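You operate a simulated robot arm through the tools that you are given. There is no shell and no other tool.

Carry out the task below with a simulated robot arm. There is one attempt and no reset: what you move stays moved.

JOB
Give the cone in the grease nest 1 strokes at dose 2 and stand it in kit tray T2.
Fine: CONE pocket; dose dial back on 0; spill no grease. Set down upright: cone.

The check looks at the end state, three seconds after you hand in, the way a careful person would. Anything else that was tipped, shoved, dropped, spilled or broken makes it a failure.

ROBOT AND FRAMES
A 6-joint arm with a two-finger parallel gripper, fixed in place. Base frame: the origin is on the floor under the middle of its stand, x ahead of it, y to its left, z up; the work surface is at about z = 940. Readings come in mm, degrees, newtons and seconds.
With the tool pointing down near the work surface it reaches from about 220 to 780 mm from the base axis. Its first joint turns from -166.0 to 166.0 degrees. Payload 3.43 kg.
The tool frame sits at the grasp point between the pads (the TCP): z along the fingers, y along the line on which they close. The tips reach 34 mm beyond it. The gripper opens to 128 mm. The fingers are 24 mm wide and 12 mm thick; the gripper's body (48 by 130 mm) begins 96 mm behind the TCP.
Orientation is told as [roll, pitch, yaw] about the base's x, y, z axes, in that order, counted from this pose: with the fingers straight down and closing along the base's y, the tool's x points along the base's -x, its y along +y and its z along -z.

CONTROLS
- The arm moves only by the tool nudge_tool. Its argument "deltas" is a list of rows, each an object (a shift or turn left out is 0, a gripper value left out holds the last) with "xyz": the shift along the tool's x, y, z in mm, a list of three; "turn": the turn, a rotation vector about the tool's x, y, z in degrees, a list of three; "fingers": the opening, from 0 (shut) to 1 (fully open). In form: [{"xyz": [x, y, z], "turn": [wx, wy, wz], "fingers": fingers}, ...]. A call has 1 to 20 rows; each row is the pose to reach, as a shift and turn from the pose commanded when the call began, along the tool's axes at that moment. Rows are played at 5 a second. More than 50 mm and 8.6 degrees between two rows, or a gripper value outside its range, and nothing of the call is played. Where a pose cannot be reached the arm comes as near as it can. A force on the tool above 40 N (or 10 N above the force at the start of the call, whichever is more), or a blocked arm, ends the call early, and 0.2 s more pass. Each finger travels about 45 mm/s and halts on what it meets, pressing with about 35 N; the grip force reading is that of the motor and also rises with nothing between the fingers. The clock runs only during rows and for 0.2 s after the last one: add rows that repeat a pose to give the fingers time. It gives the time, the measured TCP pose, the force on the tool (base axes), the opening and the grip force at its end, in the units of the frame above (readings bear some noise), with the torque about the TCP (base axes, N m) and any sound that the robot's microphone picked up.
- Cameras (640 x 400 px; columns grow to the right, rows downward): "scene" is fixed at [400.1, 652.2, 1689.6]; the picture's right is [-0.95, 0.32, 0.00], its down [0.28, 0.85, -0.45] and it looks along [-0.14, -0.42, -0.89] (base axes); focal length 337 px, centre (320, 200). "wrist" rides on the gripper at [76, -11, -160] in the tool frame; the picture's right is [0.15, 0.99, 0.00], its down [-0.88, 0.13, -0.46] and it looks along [-0.45, 0.07, 0.89] (tool axes); focal length 234 px, centre (320, 200). There is no depth. A picture from a camera that has moved, and an enlarged one, comes with that camera's place and axes in the base frame and with its lens.
- camera(camera): a new picture of that camera. It takes no simulated time.
- close_up(camera, box): a new picture of the part [left, top, right, bottom] of that camera's present view, enlarged. It takes no simulated time.
- job_done(): hands the job in; it is judged then, once.

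Places have to be worked out from the pictures, the camera data and where the tool is seen. Open the gripper and draw the arm clear of the work before you hand the job in, unless the task says otherwise.

The tools are called after "Request:" as a command line: name --argument value ..., lists and objects as JSON in quotes. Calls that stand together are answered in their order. nudge_tool: Moves the arm, as the interface text tells. Its arguments: {"type":"object","properties":{"deltas":{"type":"array"}},"required":["deltas"]} The other tools are called the same way: camera (camera) takes a picture; close_up (camera, box) takes an enlarged picture of a part of a camera's view; job_done () hands the job in.

At the start:

```text
clock: 0.0
ee_pos: [286.6, 363.0, 1289.1]
tool_rot: [0.0, -0.1, 0.2]
contact_force: [0.2, -0.3, -0.4]
moment: [0.01, -0.02, 0.0]
grip_width: 128.1
grasp_force: 0.1
```

scene: 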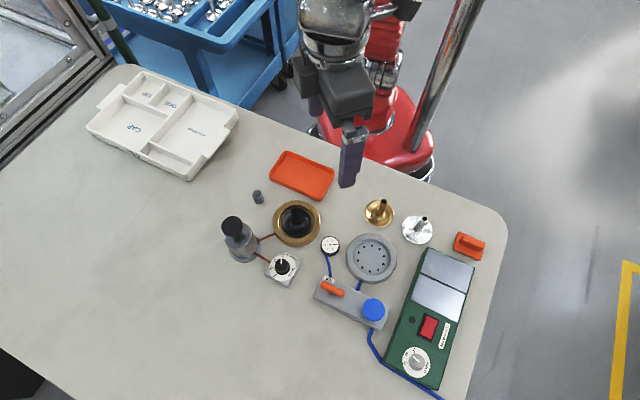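
wrist: 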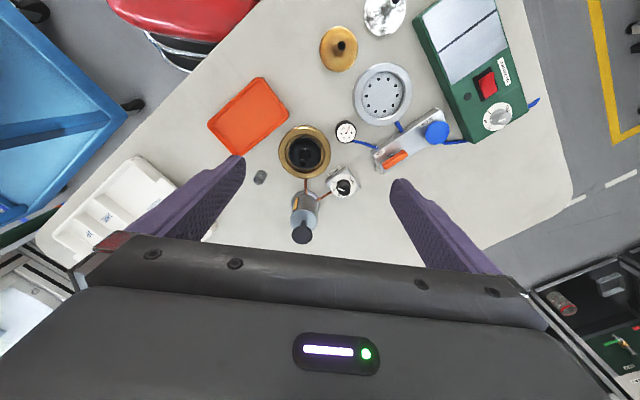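

I'll start by looking closely at the work area: the grease nest, the dial and the tray.

Request:
close_up --camera "scene" --box '[200, 180, 360, 300]'

Request:
close_up --camera "scene" --box '[70, 60, 250, 190]'

Request:
close_up --camera "scene" --box '[310, 190, 500, 390]'

Request:
close_up --camera "wrist" --box '[240, 90, 460, 260]'

```text
3.33 times, centred on (280, 240) of scene
camera zoom: at [400.1, 652.2, 1689.6], right [-0.95, 0.32, 0.0], down [0.28, 0.85, -0.45], along [-0.14, -0.42, -0.89], focal length 1125 px, centre (453, 67)
```

zoom: 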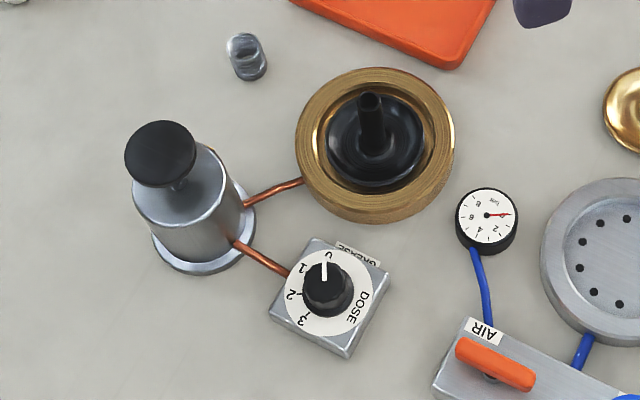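

```text
3.08 times, centred on (160, 125) of scene
camera zoom: at [400.1, 652.2, 1689.6], right [-0.95, 0.32, 0.0], down [0.28, 0.85, -0.45], along [-0.14, -0.42, -0.89], focal length 1038 px, centre (812, 431)
```

zoom: 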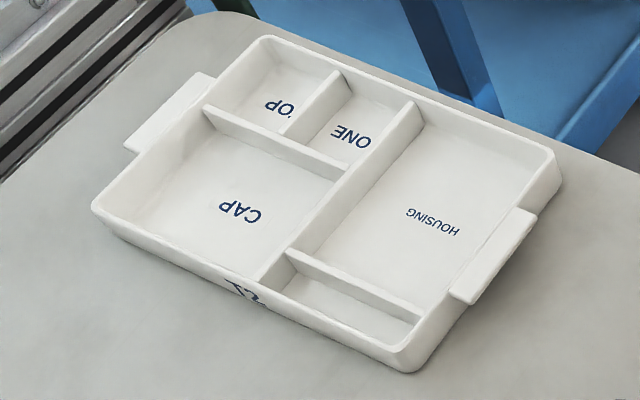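

```text
2.00 times, centred on (405, 290) of scene
camera zoom: at [400.1, 652.2, 1689.6], right [-0.95, 0.32, 0.0], down [0.28, 0.85, -0.45], along [-0.14, -0.42, -0.89], focal length 675 px, centre (150, 20)
```

zoom: 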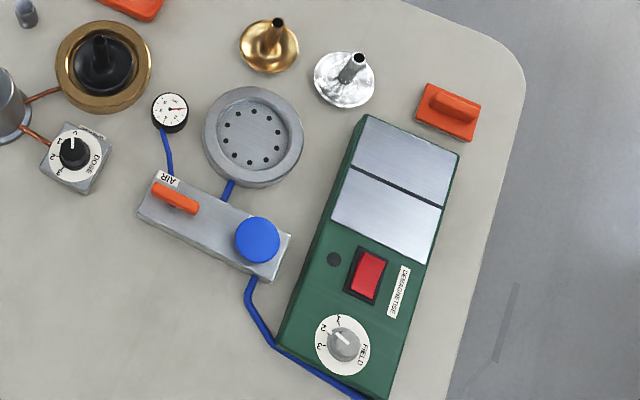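

```text
2.35 times, centred on (350, 175) of wrist
camera zoom: at [212.5, 351.5, 1448.9], right [-0.15, 0.99, 0.0], down [0.88, 0.13, 0.46], along [0.45, 0.07, -0.89], focal length 551 px, centre (249, 259)
```

zoom: 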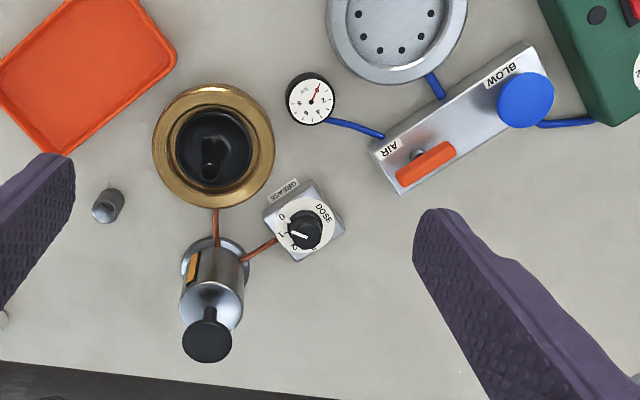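

The dial stands at 0. The black cone sits stem-up in the brass nest near (355, 346), and the pump plunger top is near (485, 359, 1070). I'll lower the tool to around z = 1170 so the wrist camera can look closely at the dial and nest.

Request:
nudge_tool --deltas '[{"xyz": [-3, 16, 24]}, {"xyz": [-6, 32, 48]}, {"xyz": [-9, 48, 72]}, {"xyz": [-11, 64, 96]}, {"xyz": [-13, 80, 119]}, {"xyz": [-13, 80, 119]}]'

Request:
camera --camera "wrist"

Request:
camera --camera "scene"

```text
clock: 1.4
ee_pos: [299.9, 443.3, 1171.6]
tool_rot: [0.0, 0.0, 0.1]
contact_force: [0.2, 0.4, -0.1]
moment: [0.02, 0.01, 0.01]
grip_width: 128.0
grasp_force: 0.0
```

```text
taken
camera wrist: at [225.6, 432.7, 1330.3], right [-0.15, 0.99, 0.0], down [0.88, 0.13, 0.46], along [0.45, 0.07, -0.89], focal length 234 px, centre (320, 200)
```

wrist: 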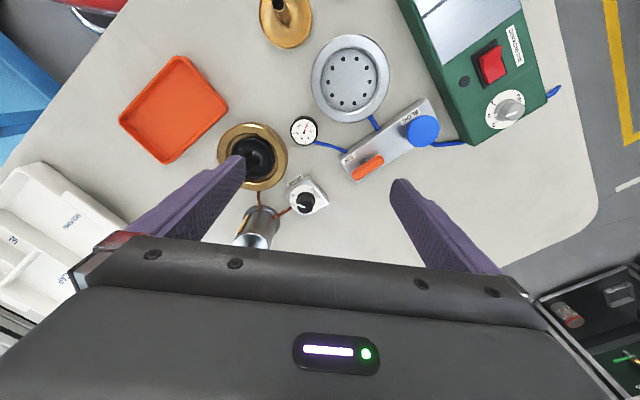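

```text
taken
```

scene: 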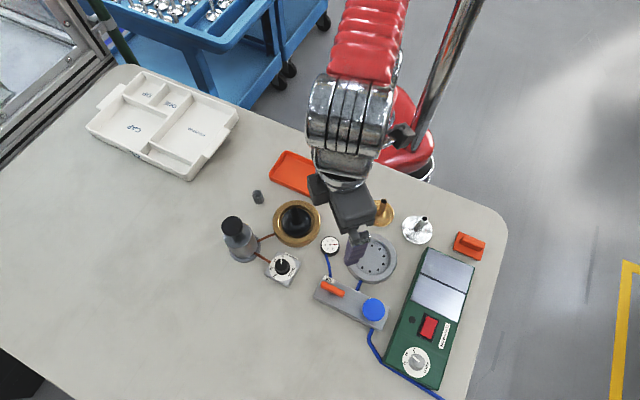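

The dial is now near the centre of the wrist view. I'll enlarge it and the nest.

Request:
close_up --camera "wrist" --box '[270, 160, 350, 230]'

Request:
close_up --camera "wrist" --box '[200, 110, 320, 210]'

Request:
close_up --camera "scene" --box '[250, 230, 330, 300]'

```text
5.71 times, centred on (310, 195) of wrist
camera zoom: at [225.6, 432.7, 1330.3], right [-0.15, 0.99, 0.0], down [0.88, 0.13, 0.46], along [0.45, 0.07, -0.89], focal length 1338 px, centre (377, 229)
```

zoom: 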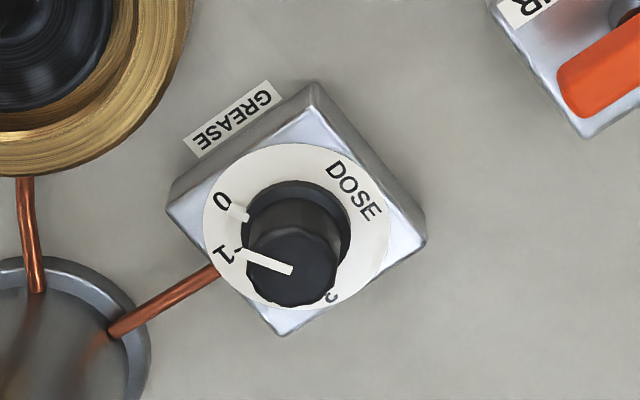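

```text
4.00 times, centred on (260, 160) of wrist
camera zoom: at [225.6, 432.7, 1330.3], right [-0.15, 0.99, 0.0], down [0.88, 0.13, 0.46], along [0.45, 0.07, -0.89], focal length 937 px, centre (560, 360)
```

zoom: 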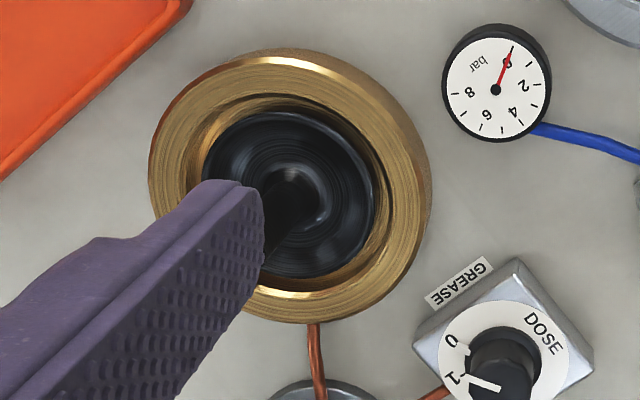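

```text
5.71 times, centred on (290, 265) of scene
camera zoom: at [400.1, 652.2, 1689.6], right [-0.95, 0.32, 0.0], down [0.28, 0.85, -0.45], along [-0.14, -0.42, -0.89], focal length 1928 px, centre (491, -171)
```

zoom: 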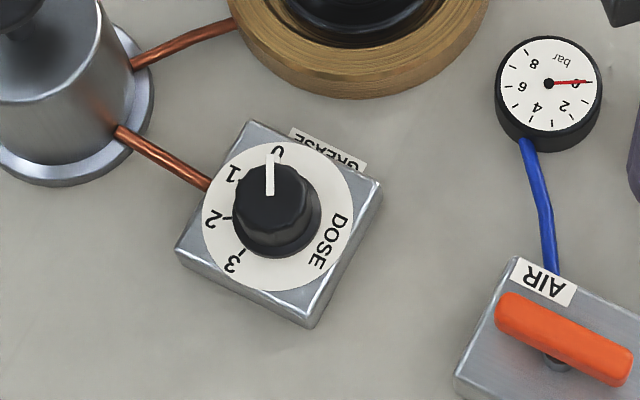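

From two views I place the dose knob axis at about (414, 436), with the plate at z ≈ 963 and the knob top at z ≈ 989. Positions 0 to 3 step 45° counter-clockwise seen from above. I'll move above the knob turned to yaw -45° with the fingers partly closed, then check alignment.

Request:
nudge_tool --deltas '[{"xyz": [-19, -1, 10], "turn": [0, 0, 7.5], "fingers": 0.5}, {"xyz": [-38, -2, 25], "turn": [0, 0, 15], "fingers": 0.5}, {"xyz": [-57, -3, 40], "turn": [0, 0, 22.5], "fingers": 0.5}, {"xyz": [-76, -4, 55], "turn": [0, 0, 30], "fingers": 0.5}, {"xyz": [-95, -6, 70], "turn": [0, 0, 37.5], "fingers": 0.5}, {"xyz": [-114, -7, 82], "turn": [0, 0, 45], "fingers": 0.5}, {"xyz": [-114, -7, 82], "turn": [0, 0, 45], "fingers": 0.5}]'

Request:
camera --camera "wrist"

Request:
close_up --camera "scene" --box '[200, 160, 380, 300]'

```text
clock: 3.0
ee_pos: [414.2, 436.6, 1088.1]
tool_rot: [0.0, -0.1, -45.1]
contact_force: [-0.4, 0.3, -0.3]
moment: [-0.02, 0.02, 0.0]
grip_width: 63.8
grasp_force: 0.1
```

```text
taken
camera wrist: at [353.5, 481.4, 1246.9], right [0.6, 0.8, 0.0], down [0.71, -0.53, 0.46], along [0.37, -0.27, -0.89], focal length 234 px, centre (320, 200)
```

wrist: 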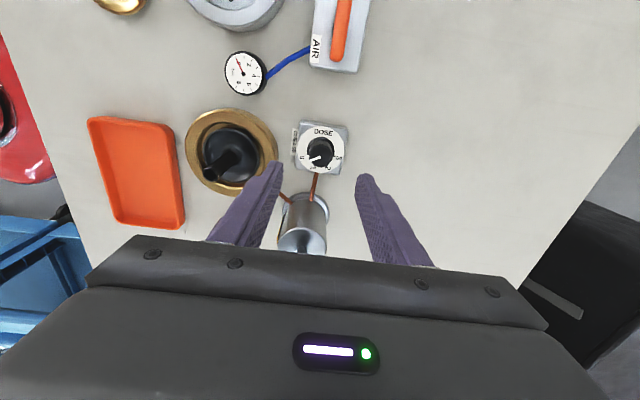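

```text
2.86 times, centred on (290, 230) of scene
camera zoom: at [400.1, 652.2, 1689.6], right [-0.95, 0.32, 0.0], down [0.28, 0.85, -0.45], along [-0.14, -0.42, -0.89], focal length 964 px, centre (406, 114)
```

zoom: 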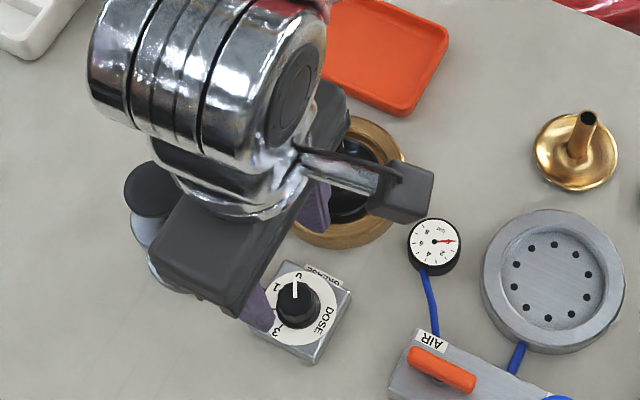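

The tool reads (414.2, 436.6). I'll enlarge the knob to check that it is centred on the tool axis.

Request:
close_up --camera "wrist" --box '[270, 110, 370, 200]'

```text
4.44 times, centred on (320, 155) of wrist
camera zoom: at [353.5, 481.4, 1246.9], right [0.6, 0.8, 0.0], down [0.71, -0.53, 0.46], along [0.37, -0.27, -0.89], focal length 1041 px, centre (320, 400)
```

zoom: 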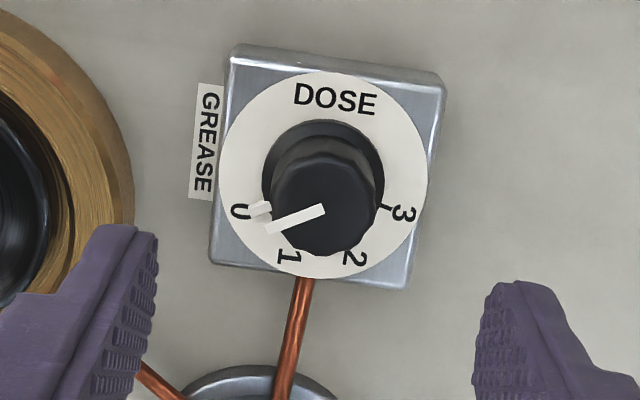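

The knob centre comes out at about (415.2, 436.5), and a plane-corrected fit confirms 45° steps. I'll shift by about 1 mm and descend so the tips end near z = 971, just above the plate.

Request:
nudge_tool --deltas '[{"xyz": [-0.8, 0.5, 20]}, {"xyz": [-0.8, 0.5, 40]}, {"xyz": [-0.8, 0.5, 60]}, {"xyz": [-0.8, 0.5, 75]}, {"xyz": [-0.8, 0.5, 83]}, {"xyz": [-0.8, 0.5, 83]}]'

Request:
camera --camera "wrist"

Request:
close_up --camera "scene" --box '[220, 200, 340, 300]'

```text
clock: 4.4
ee_pos: [413.7, 436.0, 1005.3]
tool_rot: [0.1, -0.1, -44.9]
contact_force: [0.4, 0.0, 0.4]
moment: [0.0, 0.01, 0.0]
grip_width: 64.1
grasp_force: 0.1
```

```text
taken
camera wrist: at [354.1, 481.1, 1164.4], right [0.6, 0.8, 0.0], down [0.72, -0.53, 0.46], along [0.37, -0.27, -0.89], focal length 234 px, centre (320, 200)
```

wrist: 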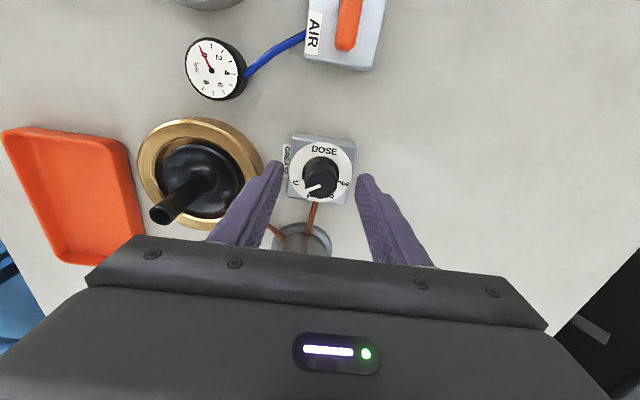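

```text
4.00 times, centred on (280, 250) of scene
camera zoom: at [400.1, 652.2, 1689.6], right [-0.95, 0.32, 0.0], down [0.28, 0.85, -0.45], along [-0.14, -0.42, -0.89], focal length 1350 px, centre (480, 0)
```

zoom: 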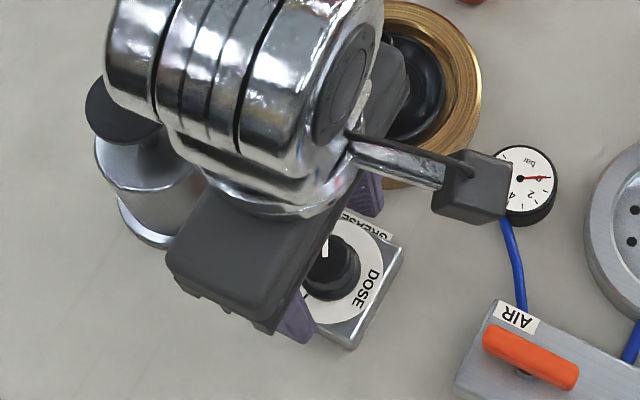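

The descent met no contact. I'll check the knob position between the fingers before closing.

Request:
close_up --camera "wrist" --box '[260, 120, 380, 220]'

```text
4.00 times, centred on (320, 170) of wrist
camera zoom: at [354.1, 481.1, 1164.4], right [0.6, 0.8, 0.0], down [0.72, -0.53, 0.46], along [0.37, -0.27, -0.89], focal length 937 px, centre (320, 320)
```

zoom: 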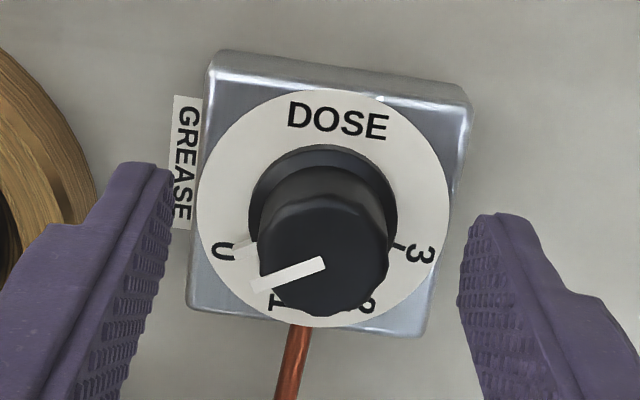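

The knob is centred within about 1 mm. I'll close the fingers on it.

Request:
nudge_tool --deltas '[{"fingers": 0.3}, {"fingers": 0.15}, {"fingers": 0.0}, {"fingers": 0.0}, {"fingers": 0.0}]'

Request:
close_up --camera "wrist" --box '[260, 120, 380, 220]'

```text
clock: 5.6
ee_pos: [414.7, 436.5, 1005.6]
tool_rot: [0.2, 0.1, -44.9]
contact_force: [5.6, 7.3, -3.0]
moment: [0.23, -0.28, 0.03]
grip_width: 28.8
grasp_force: 45.1
```

```text
4.00 times, centred on (320, 170) of wrist
camera zoom: at [354.5, 481.4, 1164.5], right [0.59, 0.8, 0.0], down [0.72, -0.53, 0.46], along [0.37, -0.27, -0.89], focal length 937 px, centre (320, 320)
```

zoom: 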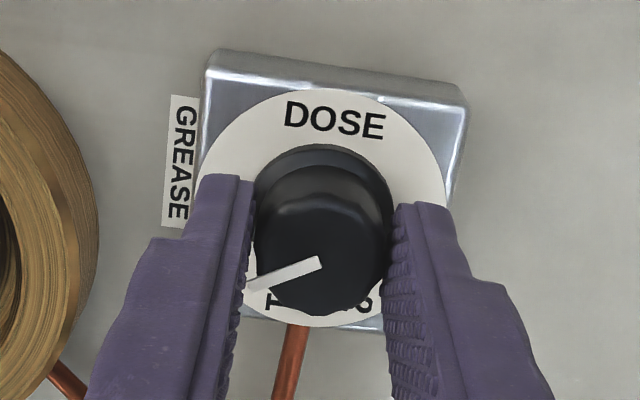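

The knob is gripped at 28.8 mm with a small side force. I'll relieve that with a 0.8 mm shift and turn the knob +90° (tool z -90°) toward dose 2.

Request:
nudge_tool --deltas '[{"xyz": [0, 0.8, 0], "turn": [0, 0, -3], "fingers": 0}, {"xyz": [0, 0.8, 0], "turn": [0, 0, -8], "fingers": 0}, {"xyz": [0, 0.8, 0], "turn": [0, 0, -13], "fingers": 0}, {"xyz": [0, 0.8, 0], "turn": [0, 0, -18], "fingers": 0}, {"xyz": [0, 0.8, 0], "turn": [0, 0, -23], "fingers": 0}, {"xyz": [0, 0.8, 0], "turn": [0, 0, -28], "fingers": 0}, {"xyz": [0, 0.8, 0], "turn": [0, 0, -34], "fingers": 0}, {"xyz": [0, 0.8, 0], "turn": [0, 0, -40], "fingers": 0}, {"xyz": [0, 0.8, 0], "turn": [0, 0, -46], "fingers": 0}, {"xyz": [0, 0.8, 0], "turn": [0, 0, -52], "fingers": 0}, {"xyz": [0, 0.8, 0], "turn": [0, 0, -58], "fingers": 0}, {"xyz": [0, 0.8, 0], "turn": [0, 0, -64], "fingers": 0}, {"xyz": [0, 0.8, 0], "turn": [0, 0, -70], "fingers": 0}, {"xyz": [0, 0.8, 0], "turn": [0, 0, -76], "fingers": 0}, {"xyz": [0, 0.8, 0], "turn": [0, 0, -81], "fingers": 0}, {"xyz": [0, 0.8, 0], "turn": [0, 0, -86], "fingers": 0}, {"xyz": [0, 0.8, 0], "turn": [0, 0, -90], "fingers": 0}, {"xyz": [0, 0.8, 0], "turn": [0, 0, -90], "fingers": 0}, {"xyz": [0, 0.8, 0], "turn": [0, 0, -90], "fingers": 0}]'

Request:
camera --camera "wrist"

Request:
close_up --camera "wrist" --box '[260, 120, 380, 220]'

```text
clock: 9.6
ee_pos: [414.7, 436.8, 1005.4]
tool_rot: [0.1, 0.0, 45.1]
contact_force: [-9.2, -6.8, -18.1]
moment: [-0.86, 0.95, 0.01]
grip_width: 29.1
grasp_force: 44.9
```

```text
taken
camera wrist: at [370.8, 374.6, 1164.6], right [-0.8, 0.59, 0.0], down [0.53, 0.72, 0.46], along [0.27, 0.37, -0.89], focal length 234 px, centre (320, 200)
```

wrist: 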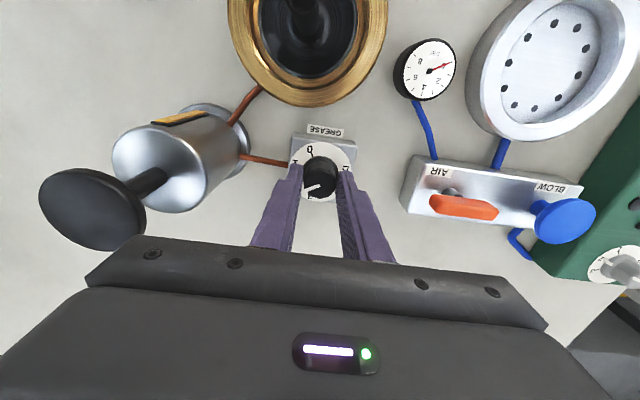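

```text
4.00 times, centred on (320, 170) of wrist
camera zoom: at [370.8, 374.6, 1164.6], right [-0.8, 0.59, 0.0], down [0.53, 0.72, 0.46], along [0.27, 0.37, -0.89], focal length 937 px, centre (320, 320)
```

zoom: 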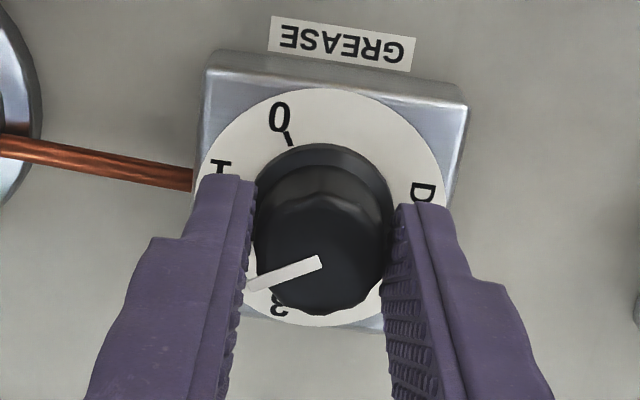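

The pointer turned with the gripper by 90°. I'll release, rise clear, and verify that it points at 2.

Request:
nudge_tool --deltas '[{"fingers": 0.3}, {"fingers": 0.42}, {"fingers": 0.42}, {"fingers": 0.42}, {"xyz": [0, 0, -15], "fingers": 0.42}, {"xyz": [0, 0, -40], "fingers": 0.42}, {"xyz": [0, 0, -70], "fingers": 0.42}, {"xyz": [0, 0, -100], "fingers": 0.42}, {"xyz": [0, 0, -125], "fingers": 0.42}, {"xyz": [0, 0, -125], "fingers": 0.42}]'

Request:
close_up --camera "wrist" --box '[270, 110, 370, 200]'

Request:
camera --camera "wrist"

```text
clock: 11.8
ee_pos: [415.1, 436.7, 1131.6]
tool_rot: [0.0, 0.0, 45.2]
contact_force: [-0.8, -1.4, -0.5]
moment: [0.02, 0.04, 0.0]
grip_width: 53.8
grasp_force: 0.0
```

```text
4.44 times, centred on (320, 155) of wrist
camera zoom: at [370.6, 375.4, 1289.8], right [-0.8, 0.6, 0.0], down [0.53, 0.72, 0.46], along [0.27, 0.37, -0.89], focal length 1041 px, centre (320, 400)
```

zoom: 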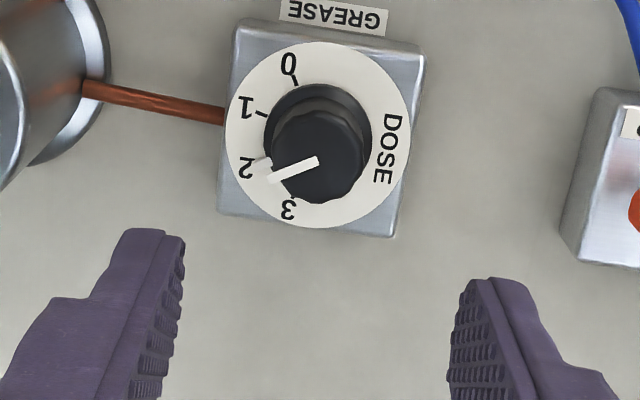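

```text
taken
camera wrist: at [370.6, 375.4, 1289.8], right [-0.8, 0.6, 0.0], down [0.53, 0.72, 0.46], along [0.27, 0.37, -0.89], focal length 234 px, centre (320, 200)
```

wrist: 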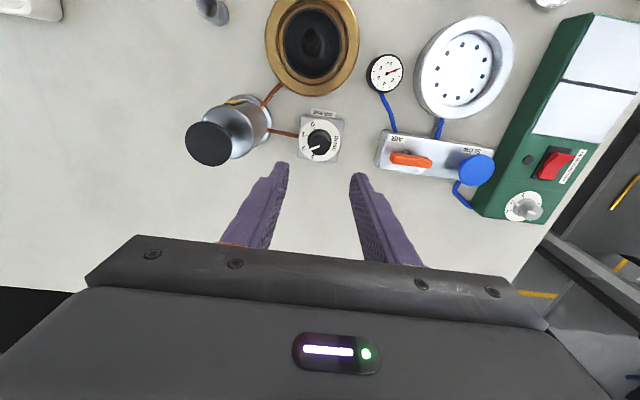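

The skirt mark now sits on the 2 tick, so dose 2 is set. Next I'll enlarge the pump plunger and the nest to place them more precisely.

Request:
close_up --camera "wrist" --box '[170, 80, 290, 180]'

Request:
close_up --camera "wrist" --box '[250, 0, 370, 100]'

Request:
close_up --camera "scene" --box '[200, 180, 340, 290]'

```text
4.00 times, centred on (230, 130) of wrist
camera zoom: at [370.6, 375.4, 1289.8], right [-0.8, 0.6, 0.0], down [0.53, 0.72, 0.46], along [0.27, 0.37, -0.89], focal length 937 px, centre (680, 480)
```

zoom: 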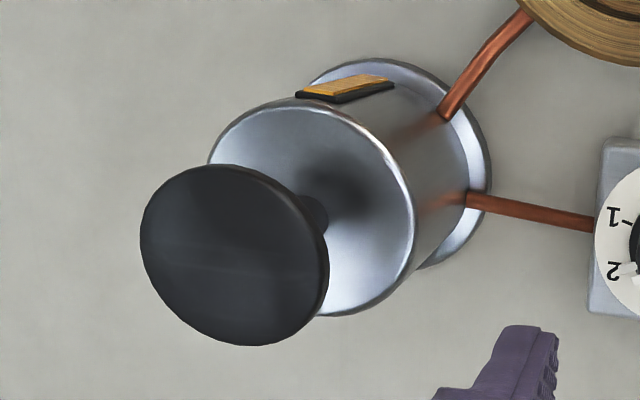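

```text
4.00 times, centred on (310, 50) of wrist
camera zoom: at [370.6, 375.4, 1289.8], right [-0.8, 0.6, 0.0], down [0.53, 0.72, 0.46], along [0.27, 0.37, -0.89], focal length 937 px, centre (360, 800)
```

zoom: 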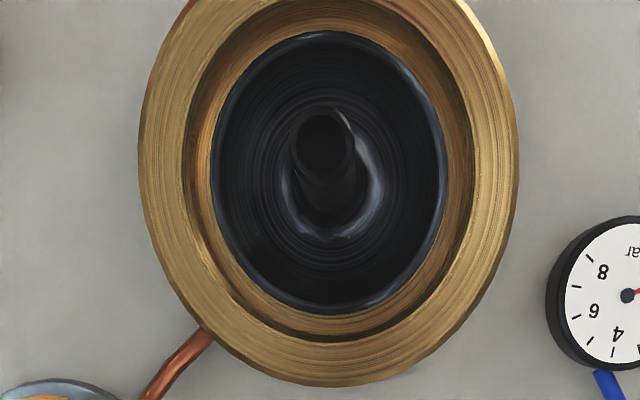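

```text
3.64 times, centred on (270, 235) of scene
camera zoom: at [400.1, 652.2, 1689.6], right [-0.95, 0.32, 0.0], down [0.28, 0.85, -0.45], along [-0.14, -0.42, -0.89], focal length 1227 px, centre (502, 73)
```

zoom: 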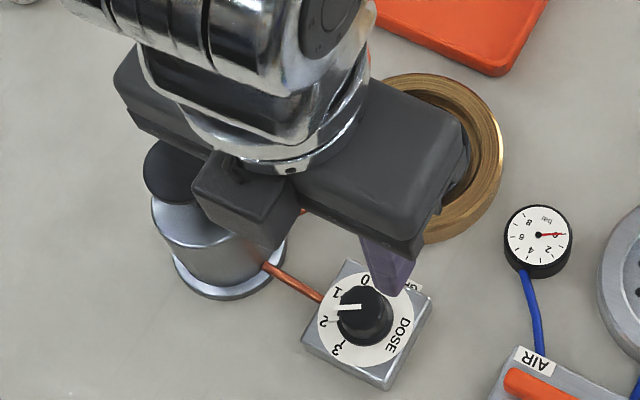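

The plunger head centre works out at about (484, 357) with its top at z ≈ 1073. I'll close the fingers and move above it at a safe height.

Request:
nudge_tool --deltas '[{"xyz": [0, 0, -12], "fingers": 0}, {"xyz": [1.5, -21, -12], "fingers": 0}, {"xyz": [3, -42, -12], "fingers": 0}, {"xyz": [4.5, -63, -12], "fingers": 0}, {"xyz": [6, -84, -12], "fingers": 0}, {"xyz": [7.5, -105, -12], "fingers": 0}, {"xyz": [7.5, -105, -12], "fingers": 0}]'

Request:
camera --camera "wrist"

Request:
close_up --camera "scene" --box '[180, 160, 340, 290]'

```text
clock: 13.4
ee_pos: [483.0, 357.7, 1142.6]
tool_rot: [0.0, 0.0, 45.1]
contact_force: [0.5, 0.5, 0.6]
moment: [0.01, 0.0, -0.01]
grip_width: 0.2
grasp_force: 33.0
```

```text
taken
camera wrist: at [438.5, 295.4, 1301.6], right [-0.8, 0.59, 0.0], down [0.53, 0.72, 0.46], along [0.27, 0.37, -0.89], focal length 234 px, centre (320, 200)
```

wrist: 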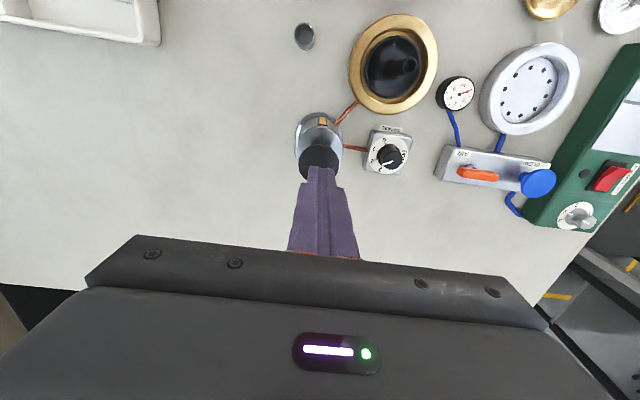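

```text
3.08 times, centred on (260, 225) of scene
camera zoom: at [400.1, 652.2, 1689.6], right [-0.95, 0.32, 0.0], down [0.28, 0.85, -0.45], along [-0.14, -0.42, -0.89], focal length 1038 px, centre (505, 123)
```

zoom: 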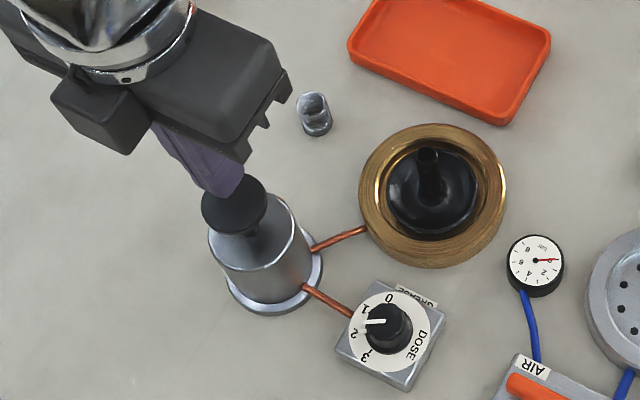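

The fingers are closed above the plunger. I'll check its centring with an enlarged wrist view.

Request:
close_up --camera "wrist" --box '[270, 105, 370, 195]'

```text
4.44 times, centred on (320, 150) of wrist
camera zoom: at [438.5, 295.4, 1301.6], right [-0.8, 0.59, 0.0], down [0.53, 0.72, 0.46], along [0.27, 0.37, -0.89], focal length 1041 px, centre (320, 422)
```

zoom: 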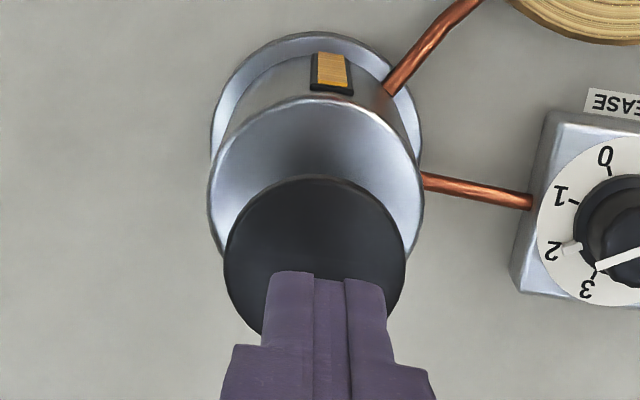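

The plunger is centred within about 2 mm. I'll shift slightly and descend slowly to press one full stroke, watching the force and sound.

Request:
nudge_tool --deltas '[{"xyz": [1.2, -0.8, 10]}, {"xyz": [1.2, -0.8, 20]}, {"xyz": [1.2, -0.8, 27]}, {"xyz": [1.2, -0.8, 31]}, {"xyz": [1.2, -0.8, 34]}, {"xyz": [1.2, -0.8, 37]}, {"xyz": [1.2, -0.8, 40]}, {"xyz": [1.2, -0.8, 43]}, {"xyz": [1.2, -0.8, 46]}, {"xyz": [1.2, -0.8, 49]}, {"xyz": [1.2, -0.8, 52]}, {"xyz": [1.2, -0.8, 55]}, {"xyz": [1.2, -0.8, 58]}, {"xyz": [1.2, -0.8, 61]}, {"xyz": [1.2, -0.8, 64]}]'

Request:
close_up --camera "scene" --box '[180, 160, 340, 290]'

Request:
camera --camera "wrist"

```text
clock: 16.4
ee_pos: [484.4, 356.3, 1088.9]
tool_rot: [0.1, -0.5, 45.1]
contact_force: [-3.6, -0.5, 7.5]
moment: [-0.14, 0.18, -0.03]
grip_width: 0.0
grasp_force: 32.8
heard: click
stopped in row 14: the force on the tool passed its limit at 44 N (the readings are from after the stop); the commanded pose is now the measured one
```

```text
3.08 times, centred on (260, 225) of scene
camera zoom: at [400.1, 652.2, 1689.6], right [-0.95, 0.32, 0.0], down [0.28, 0.85, -0.45], along [-0.14, -0.42, -0.89], focal length 1038 px, centre (505, 123)
```

zoom: 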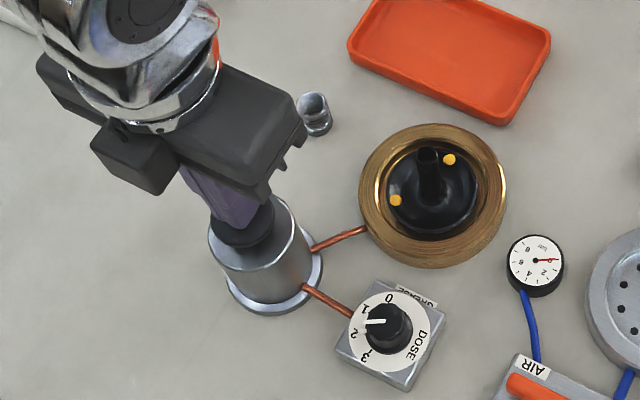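

```text
taken
camera wrist: at [439.3, 293.2, 1247.2], right [-0.8, 0.59, 0.0], down [0.53, 0.71, 0.46], along [0.28, 0.37, -0.89], focal length 234 px, centre (320, 200)
```

wrist: 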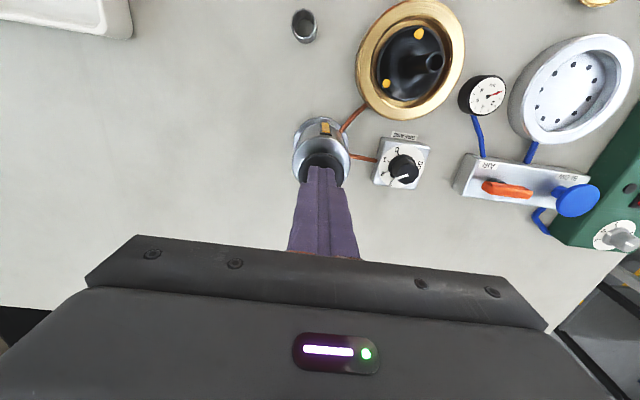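

I heard a click, and two grease dots (dose 2) appeared on the cone, so the single stroke is complete. I'll lift straight off the plunger.

Request:
nudge_tool --deltas '[{"xyz": [0, 0, -5]}, {"xyz": [0, 0, -12]}, {"xyz": [0, 0, -20]}, {"xyz": [0, 0, -30]}, {"xyz": [0, 0, -42]}, {"xyz": [0, 0, -55]}, {"xyz": [0, 0, -60]}, {"xyz": [0, 0, -60]}]'

Request:
close_up --camera "scene" --box '[180, 160, 340, 290]'

```text
clock: 18.2
ee_pos: [485.8, 354.2, 1147.1]
tool_rot: [0.0, -0.3, 45.1]
contact_force: [0.6, 0.0, 0.6]
moment: [-0.01, -0.01, 0.02]
grip_width: 0.2
grasp_force: 33.1
```

```text
3.08 times, centred on (260, 225) of scene
camera zoom: at [400.1, 652.2, 1689.6], right [-0.95, 0.32, 0.0], down [0.28, 0.85, -0.45], along [-0.14, -0.42, -0.89], focal length 1038 px, centre (505, 123)
```

zoom: 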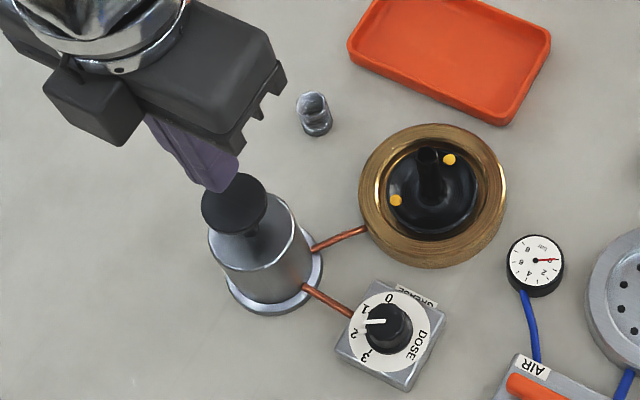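

The plunger sprang back up and the dots stay on the cone. I'll return above the dial, opening the fingers and correcting the small tilt on the way.

Request:
nudge_tool --deltas '[{"xyz": [-1.6, 22, 0], "turn": [0, 0.1, 0], "fingers": 0.1}, {"xyz": [-3.2, 44, 0], "turn": [0, 0.2, 0], "fingers": 0.3}, {"xyz": [-4.8, 66, 0], "turn": [0, 0.3, 0], "fingers": 0.5}, {"xyz": [-6.4, 88, 0], "turn": [0, 0.3, 0], "fingers": 0.5}, {"xyz": [-8.2, 108.5, 0], "turn": [0, 0.3, 0], "fingers": 0.5}, {"xyz": [-8.2, 108.5, 30], "turn": [0, 0.3, 0], "fingers": 0.5}, {"xyz": [-8.2, 108.5, 60], "turn": [0, 0.3, 0], "fingers": 0.5}, {"xyz": [-8.2, 108.5, 60], "turn": [0, 0.3, 0], "fingers": 0.5}, {"xyz": [-8.2, 108.5, 60], "turn": [0, 0.3, 0], "fingers": 0.5}]'

Request:
close_up --camera "wrist" --box '[260, 110, 380, 210]'

```text
clock: 20.2
ee_pos: [411.9, 438.8, 1088.1]
tool_rot: [0.0, -0.1, 45.2]
contact_force: [0.3, 0.5, -0.5]
moment: [0.03, 0.04, -0.02]
grip_width: 64.2
grasp_force: 0.1
```

```text
4.00 times, centred on (320, 160) of wrist
camera zoom: at [368.0, 377.0, 1248.1], right [-0.8, 0.59, 0.0], down [0.53, 0.72, 0.46], along [0.27, 0.37, -0.89], focal length 937 px, centre (320, 360)
```

zoom: 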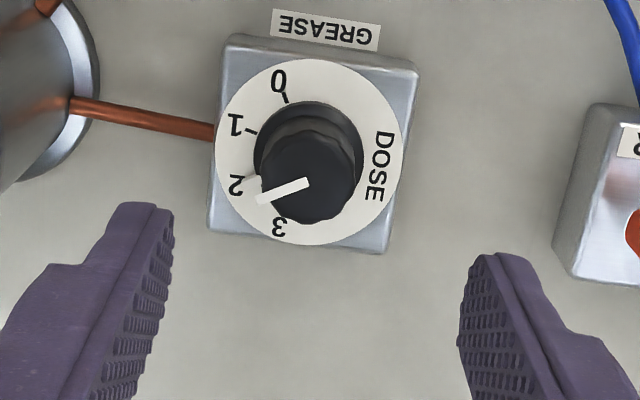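

The knob appears offset by about (0.6, -3.6) mm in the tool frame. I'll correct that and descend to grip height.

Request:
nudge_tool --deltas '[{"xyz": [0.6, -3.6, 10], "fingers": 0.5}, {"xyz": [0.6, -3.6, 30], "fingers": 0.5}, {"xyz": [0.6, -3.6, 50], "fingers": 0.5}, {"xyz": [0.6, -3.6, 70], "fingers": 0.5}, {"xyz": [0.6, -3.6, 82], "fingers": 0.5}, {"xyz": [0.6, -3.6, 82], "fingers": 0.5}]'

Request:
close_up --camera "wrist" --box '[260, 120, 380, 220]'

```text
clock: 21.6
ee_pos: [414.5, 434.8, 1005.7]
tool_rot: [0.0, -0.1, 45.1]
contact_force: [0.1, 0.7, -0.2]
moment: [-0.01, 0.02, 0.01]
grip_width: 64.0
grasp_force: 0.2
```

```text
4.00 times, centred on (320, 170) of wrist
camera zoom: at [371.0, 373.5, 1164.9], right [-0.8, 0.59, 0.0], down [0.53, 0.71, 0.46], along [0.27, 0.37, -0.89], focal length 937 px, centre (320, 320)
```

zoom: 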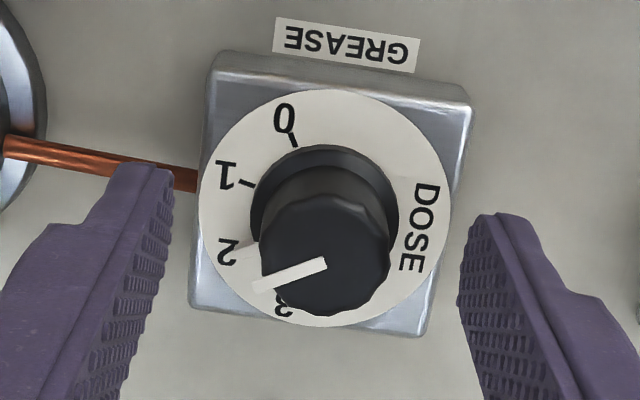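

The knob sits about 1 mm off relative to the earlier gripped view. I'll shift by (-0.7, 1.1) and close on it.

Request:
nudge_tool --deltas '[{"xyz": [-0.7, 1.1, 0], "fingers": 0.4}, {"xyz": [-0.7, 1.1, 0], "fingers": 0.2}, {"xyz": [-0.7, 1.1, 0], "fingers": 0.0}, {"xyz": [-0.7, 1.1, 0], "fingers": 0.0}, {"xyz": [-0.7, 1.1, 0], "fingers": 0.0}, {"xyz": [-0.7, 1.1, 0], "fingers": 0.0}]'

Request:
close_up --camera "wrist" --box '[260, 120, 380, 220]'

```text
clock: 23.0
ee_pos: [415.0, 437.3, 1005.8]
tool_rot: [0.0, -0.1, 45.1]
contact_force: [0.4, 0.4, 1.0]
moment: [-0.1, 0.07, 0.01]
grip_width: 29.1
grasp_force: 44.8
```

```text
4.00 times, centred on (320, 170) of wrist
camera zoom: at [370.7, 374.7, 1165.3], right [-0.8, 0.59, 0.0], down [0.53, 0.72, 0.46], along [0.27, 0.37, -0.89], focal length 937 px, centre (320, 320)
```

zoom: 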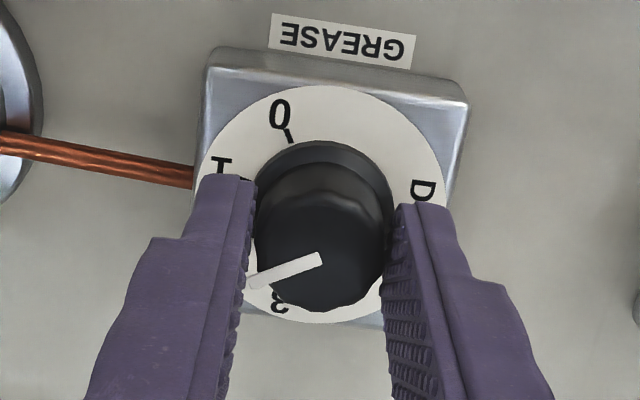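

The grip is centred with nearly no side force. I'll turn the knob back -90° (tool z +90°) to 0.

Request:
nudge_tool --deltas '[{"turn": [0, 0, 4], "fingers": 0}, {"turn": [0, 0, 9], "fingers": 0}, {"turn": [0, 0, 14], "fingers": 0}, {"turn": [0, 0, 20], "fingers": 0}, {"turn": [0, 0, 26], "fingers": 0}, {"turn": [0, 0, 32], "fingers": 0}, {"turn": [0, 0, 38], "fingers": 0}, {"turn": [0, 0, 44], "fingers": 0}, {"turn": [0, 0, 50], "fingers": 0}, {"turn": [0, 0, 56], "fingers": 0}, {"turn": [0, 0, 62], "fingers": 0}, {"turn": [0, 0, 68], "fingers": 0}, {"turn": [0, 0, 74], "fingers": 0}, {"turn": [0, 0, 79], "fingers": 0}, {"turn": [0, 0, 84], "fingers": 0}, {"turn": [0, 0, 88], "fingers": 0}, {"turn": [0, 0, 90], "fingers": 0}, {"turn": [0, 0, 90], "fingers": 0}, {"turn": [0, 0, 90], "fingers": 0}]'

Request:
close_up --camera "wrist" --box '[260, 120, 380, 220]'

```text
clock: 27.0
ee_pos: [415.3, 434.9, 1007.2]
tool_rot: [0.1, 0.1, -45.0]
contact_force: [-8.9, -14.4, 7.8]
moment: [-0.26, 0.33, 0.0]
grip_width: 28.9
grasp_force: 44.4
```

```text
4.00 times, centred on (320, 170) of wrist
camera zoom: at [354.7, 481.3, 1165.3], right [0.6, 0.8, 0.0], down [0.71, -0.53, 0.46], along [0.37, -0.27, -0.89], focal length 937 px, centre (320, 320)
```

zoom: 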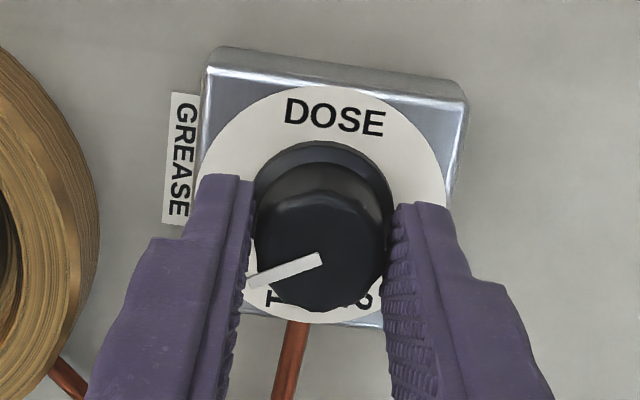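

The knob turned fully back. I'll release, rise clear, and verify it stands on 0.

Request:
nudge_tool --deltas '[{"fingers": 0.3}, {"fingers": 0.42}, {"fingers": 0.42}, {"fingers": 0.42}, {"xyz": [0, 0, -15], "fingers": 0.42}, {"xyz": [0, 0, -40], "fingers": 0.42}, {"xyz": [0, 0, -70], "fingers": 0.42}, {"xyz": [0, 0, -100], "fingers": 0.42}, {"xyz": [0, 0, -135], "fingers": 0.42}, {"xyz": [0, 0, -165], "fingers": 0.42}, {"xyz": [0, 0, -165], "fingers": 0.42}]'

Request:
close_up --camera "wrist" --box '[270, 100, 370, 190]'

Request:
camera --camera "wrist"

Request:
close_up --camera "scene" --box '[180, 160, 340, 290]'

```text
clock: 29.4
ee_pos: [414.7, 435.9, 1168.3]
tool_rot: [0.1, 0.0, -44.9]
contact_force: [-0.2, 0.6, 0.1]
moment: [0.0, -0.03, -0.01]
grip_width: 53.6
grasp_force: 0.0
```

```text
4.44 times, centred on (320, 145) of wrist
camera zoom: at [354.6, 481.5, 1328.9], right [0.59, 0.8, 0.0], down [0.72, -0.53, 0.46], along [0.37, -0.27, -0.89], focal length 1041 px, centre (320, 444)
```

zoom: 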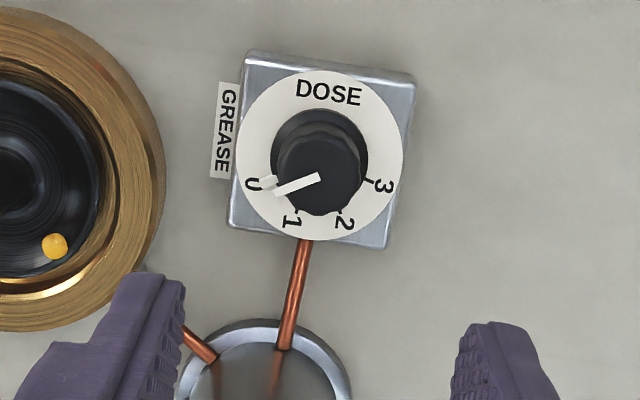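

```text
taken
camera wrist: at [354.6, 481.5, 1328.9], right [0.59, 0.8, 0.0], down [0.72, -0.53, 0.46], along [0.37, -0.27, -0.89], focal length 234 px, centre (320, 200)
```

wrist: 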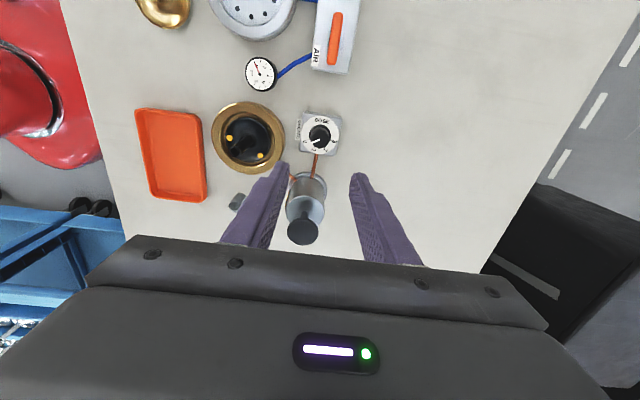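

```text
3.08 times, centred on (260, 225) of scene
camera zoom: at [400.1, 652.2, 1689.6], right [-0.95, 0.32, 0.0], down [0.28, 0.85, -0.45], along [-0.14, -0.42, -0.89], focal length 1038 px, centre (505, 123)
```

zoom: 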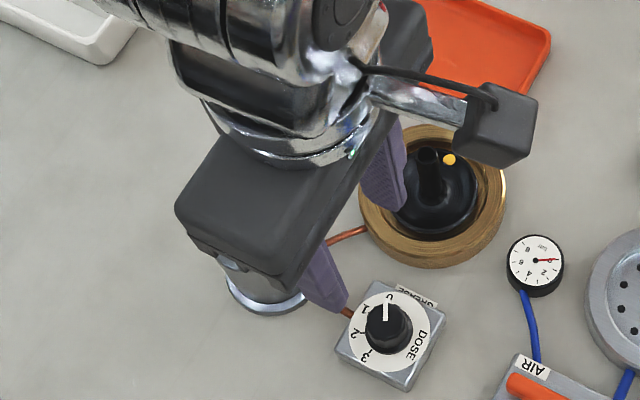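

The dial is back on 0. The grease dots lie roughly along a line 20° off the x axis, on either side of the stem, so I'll move above the cone at yaw ≈ +20°. That way the fingers will close across that line, clear of the dots.

Request:
nudge_tool --deltas '[{"xyz": [-2.5, -12, 0], "turn": [0, 0, -7]}, {"xyz": [-5, -24, 0], "turn": [0, 0, -14]}, {"xyz": [-7.5, -36, 0], "turn": [0, 0, -21]}, {"xyz": [-10, -48, 0], "turn": [0, 0, -28]}, {"xyz": [-12.5, -60, 0], "turn": [0, 0, -35]}, {"xyz": [-15, -72, 5], "turn": [0, 0, -42]}, {"xyz": [-18, -84, 15], "turn": [0, 0, -49]}, {"xyz": [-20.5, -97, 30], "turn": [0, 0, -57]}, {"xyz": [-23.5, -110.7, 48], "turn": [0, 0, -65]}, {"xyz": [-23.5, -110.7, 58], "turn": [0, 0, -65]}, {"xyz": [-23.5, -110.7, 58], "turn": [0, 0, -65]}]'

Request:
camera --camera "wrist"

Request:
close_up --camera "wrist" --box '[250, 80, 390, 200]'

Request:
close_up --camera "scene" --box '[220, 160, 360, 270]'

```text
clock: 31.8
ee_pos: [353.6, 340.6, 1111.0]
tool_rot: [0.0, -0.2, 20.1]
contact_force: [0.0, -0.6, 0.4]
moment: [0.04, 0.03, 0.01]
grip_width: 53.8
grasp_force: 0.1
```

```text
taken
camera wrist: at [288.0, 304.5, 1269.8], right [-0.48, 0.88, 0.0], down [0.78, 0.42, 0.46], along [0.4, 0.22, -0.89], focal length 234 px, centre (320, 200)
```

wrist: 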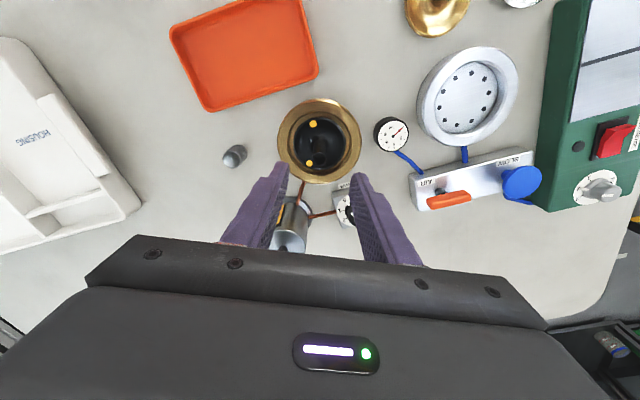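

```text
3.33 times, centred on (320, 140) of wrist
camera zoom: at [288.0, 304.5, 1269.8], right [-0.48, 0.88, 0.0], down [0.78, 0.42, 0.46], along [0.4, 0.22, -0.89], focal length 781 px, centre (320, 400)
```

zoom: 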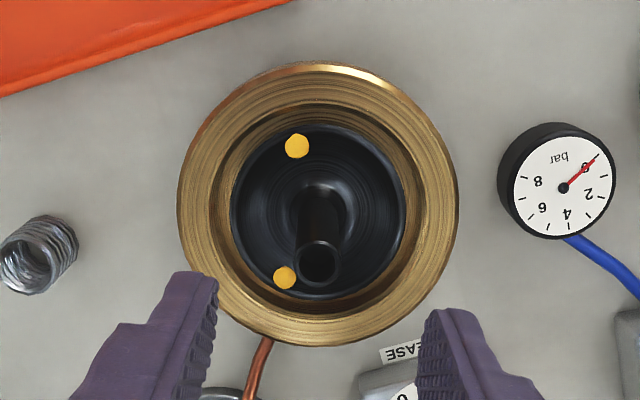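

```text
3.64 times, centred on (290, 215) of scene
camera zoom: at [400.1, 652.2, 1689.6], right [-0.95, 0.32, 0.0], down [0.28, 0.85, -0.45], along [-0.14, -0.42, -0.89], focal length 1227 px, centre (429, 146)
```

zoom: 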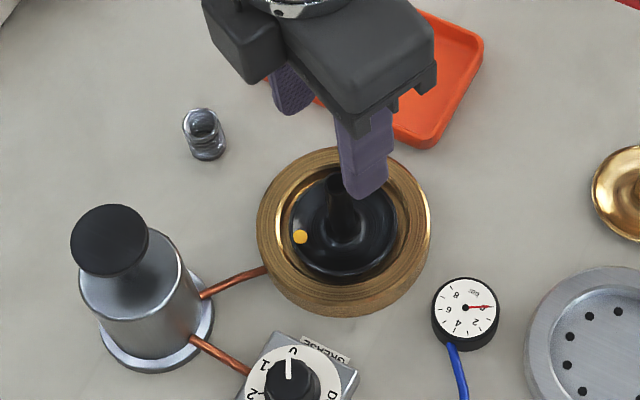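

The stem is centred under the tool, and both dots lie outside the finger strip. I'll descend so the tips reach z ≈ 988, above the disc and around the 50 mm stem.

Request:
nudge_tool --deltas '[{"xyz": [0.3, -0.3, 20]}, {"xyz": [0.3, -0.3, 40]}, {"xyz": [0.3, -0.3, 60]}, {"xyz": [0.3, -0.3, 75]}, {"xyz": [0.3, -0.3, 84]}, {"xyz": [0.3, -0.3, 89]}, {"xyz": [0.3, -0.3, 89]}]'

Request:
camera --camera "wrist"

Request:
close_up --camera "scene" --box '[220, 160, 360, 270]'

```text
clock: 33.4
ee_pos: [353.1, 341.7, 1023.6]
tool_rot: [0.0, -0.2, 20.1]
contact_force: [0.4, 0.0, 0.1]
moment: [0.0, -0.01, -0.01]
grip_width: 53.9
grasp_force: 0.1
```

```text
taken
camera wrist: at [287.5, 304.5, 1183.5], right [-0.48, 0.88, 0.0], down [0.78, 0.42, 0.46], along [0.4, 0.22, -0.89], focal length 234 px, centre (320, 200)
```

wrist: 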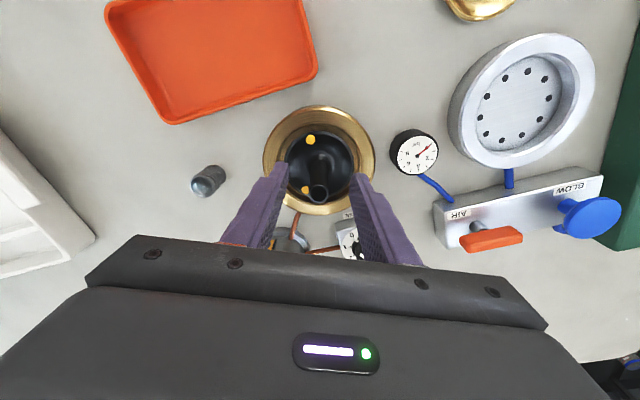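

```text
3.64 times, centred on (290, 215) of scene
camera zoom: at [400.1, 652.2, 1689.6], right [-0.95, 0.32, 0.0], down [0.28, 0.85, -0.45], along [-0.14, -0.42, -0.89], focal length 1227 px, centre (429, 146)
```

zoom: 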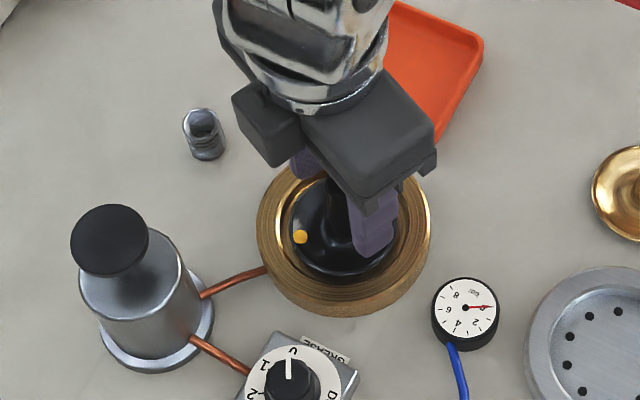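

Request:
close_up --camera "wrist" --box '[250, 100, 390, 220]'

```text
3.33 times, centred on (320, 160) of wrist
camera zoom: at [287.5, 304.5, 1183.5], right [-0.48, 0.88, 0.0], down [0.78, 0.42, 0.46], along [0.4, 0.22, -0.89], focal length 781 px, centre (320, 333)
```

zoom: 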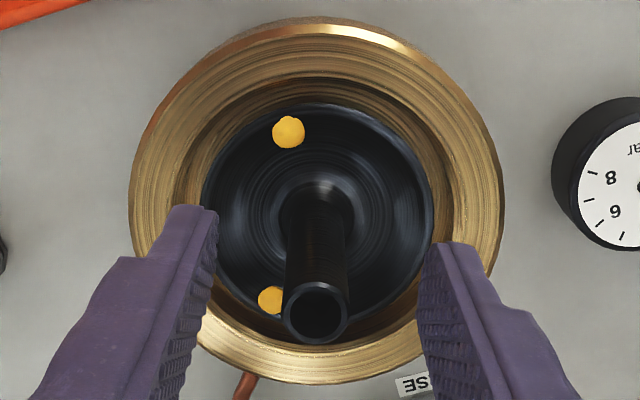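

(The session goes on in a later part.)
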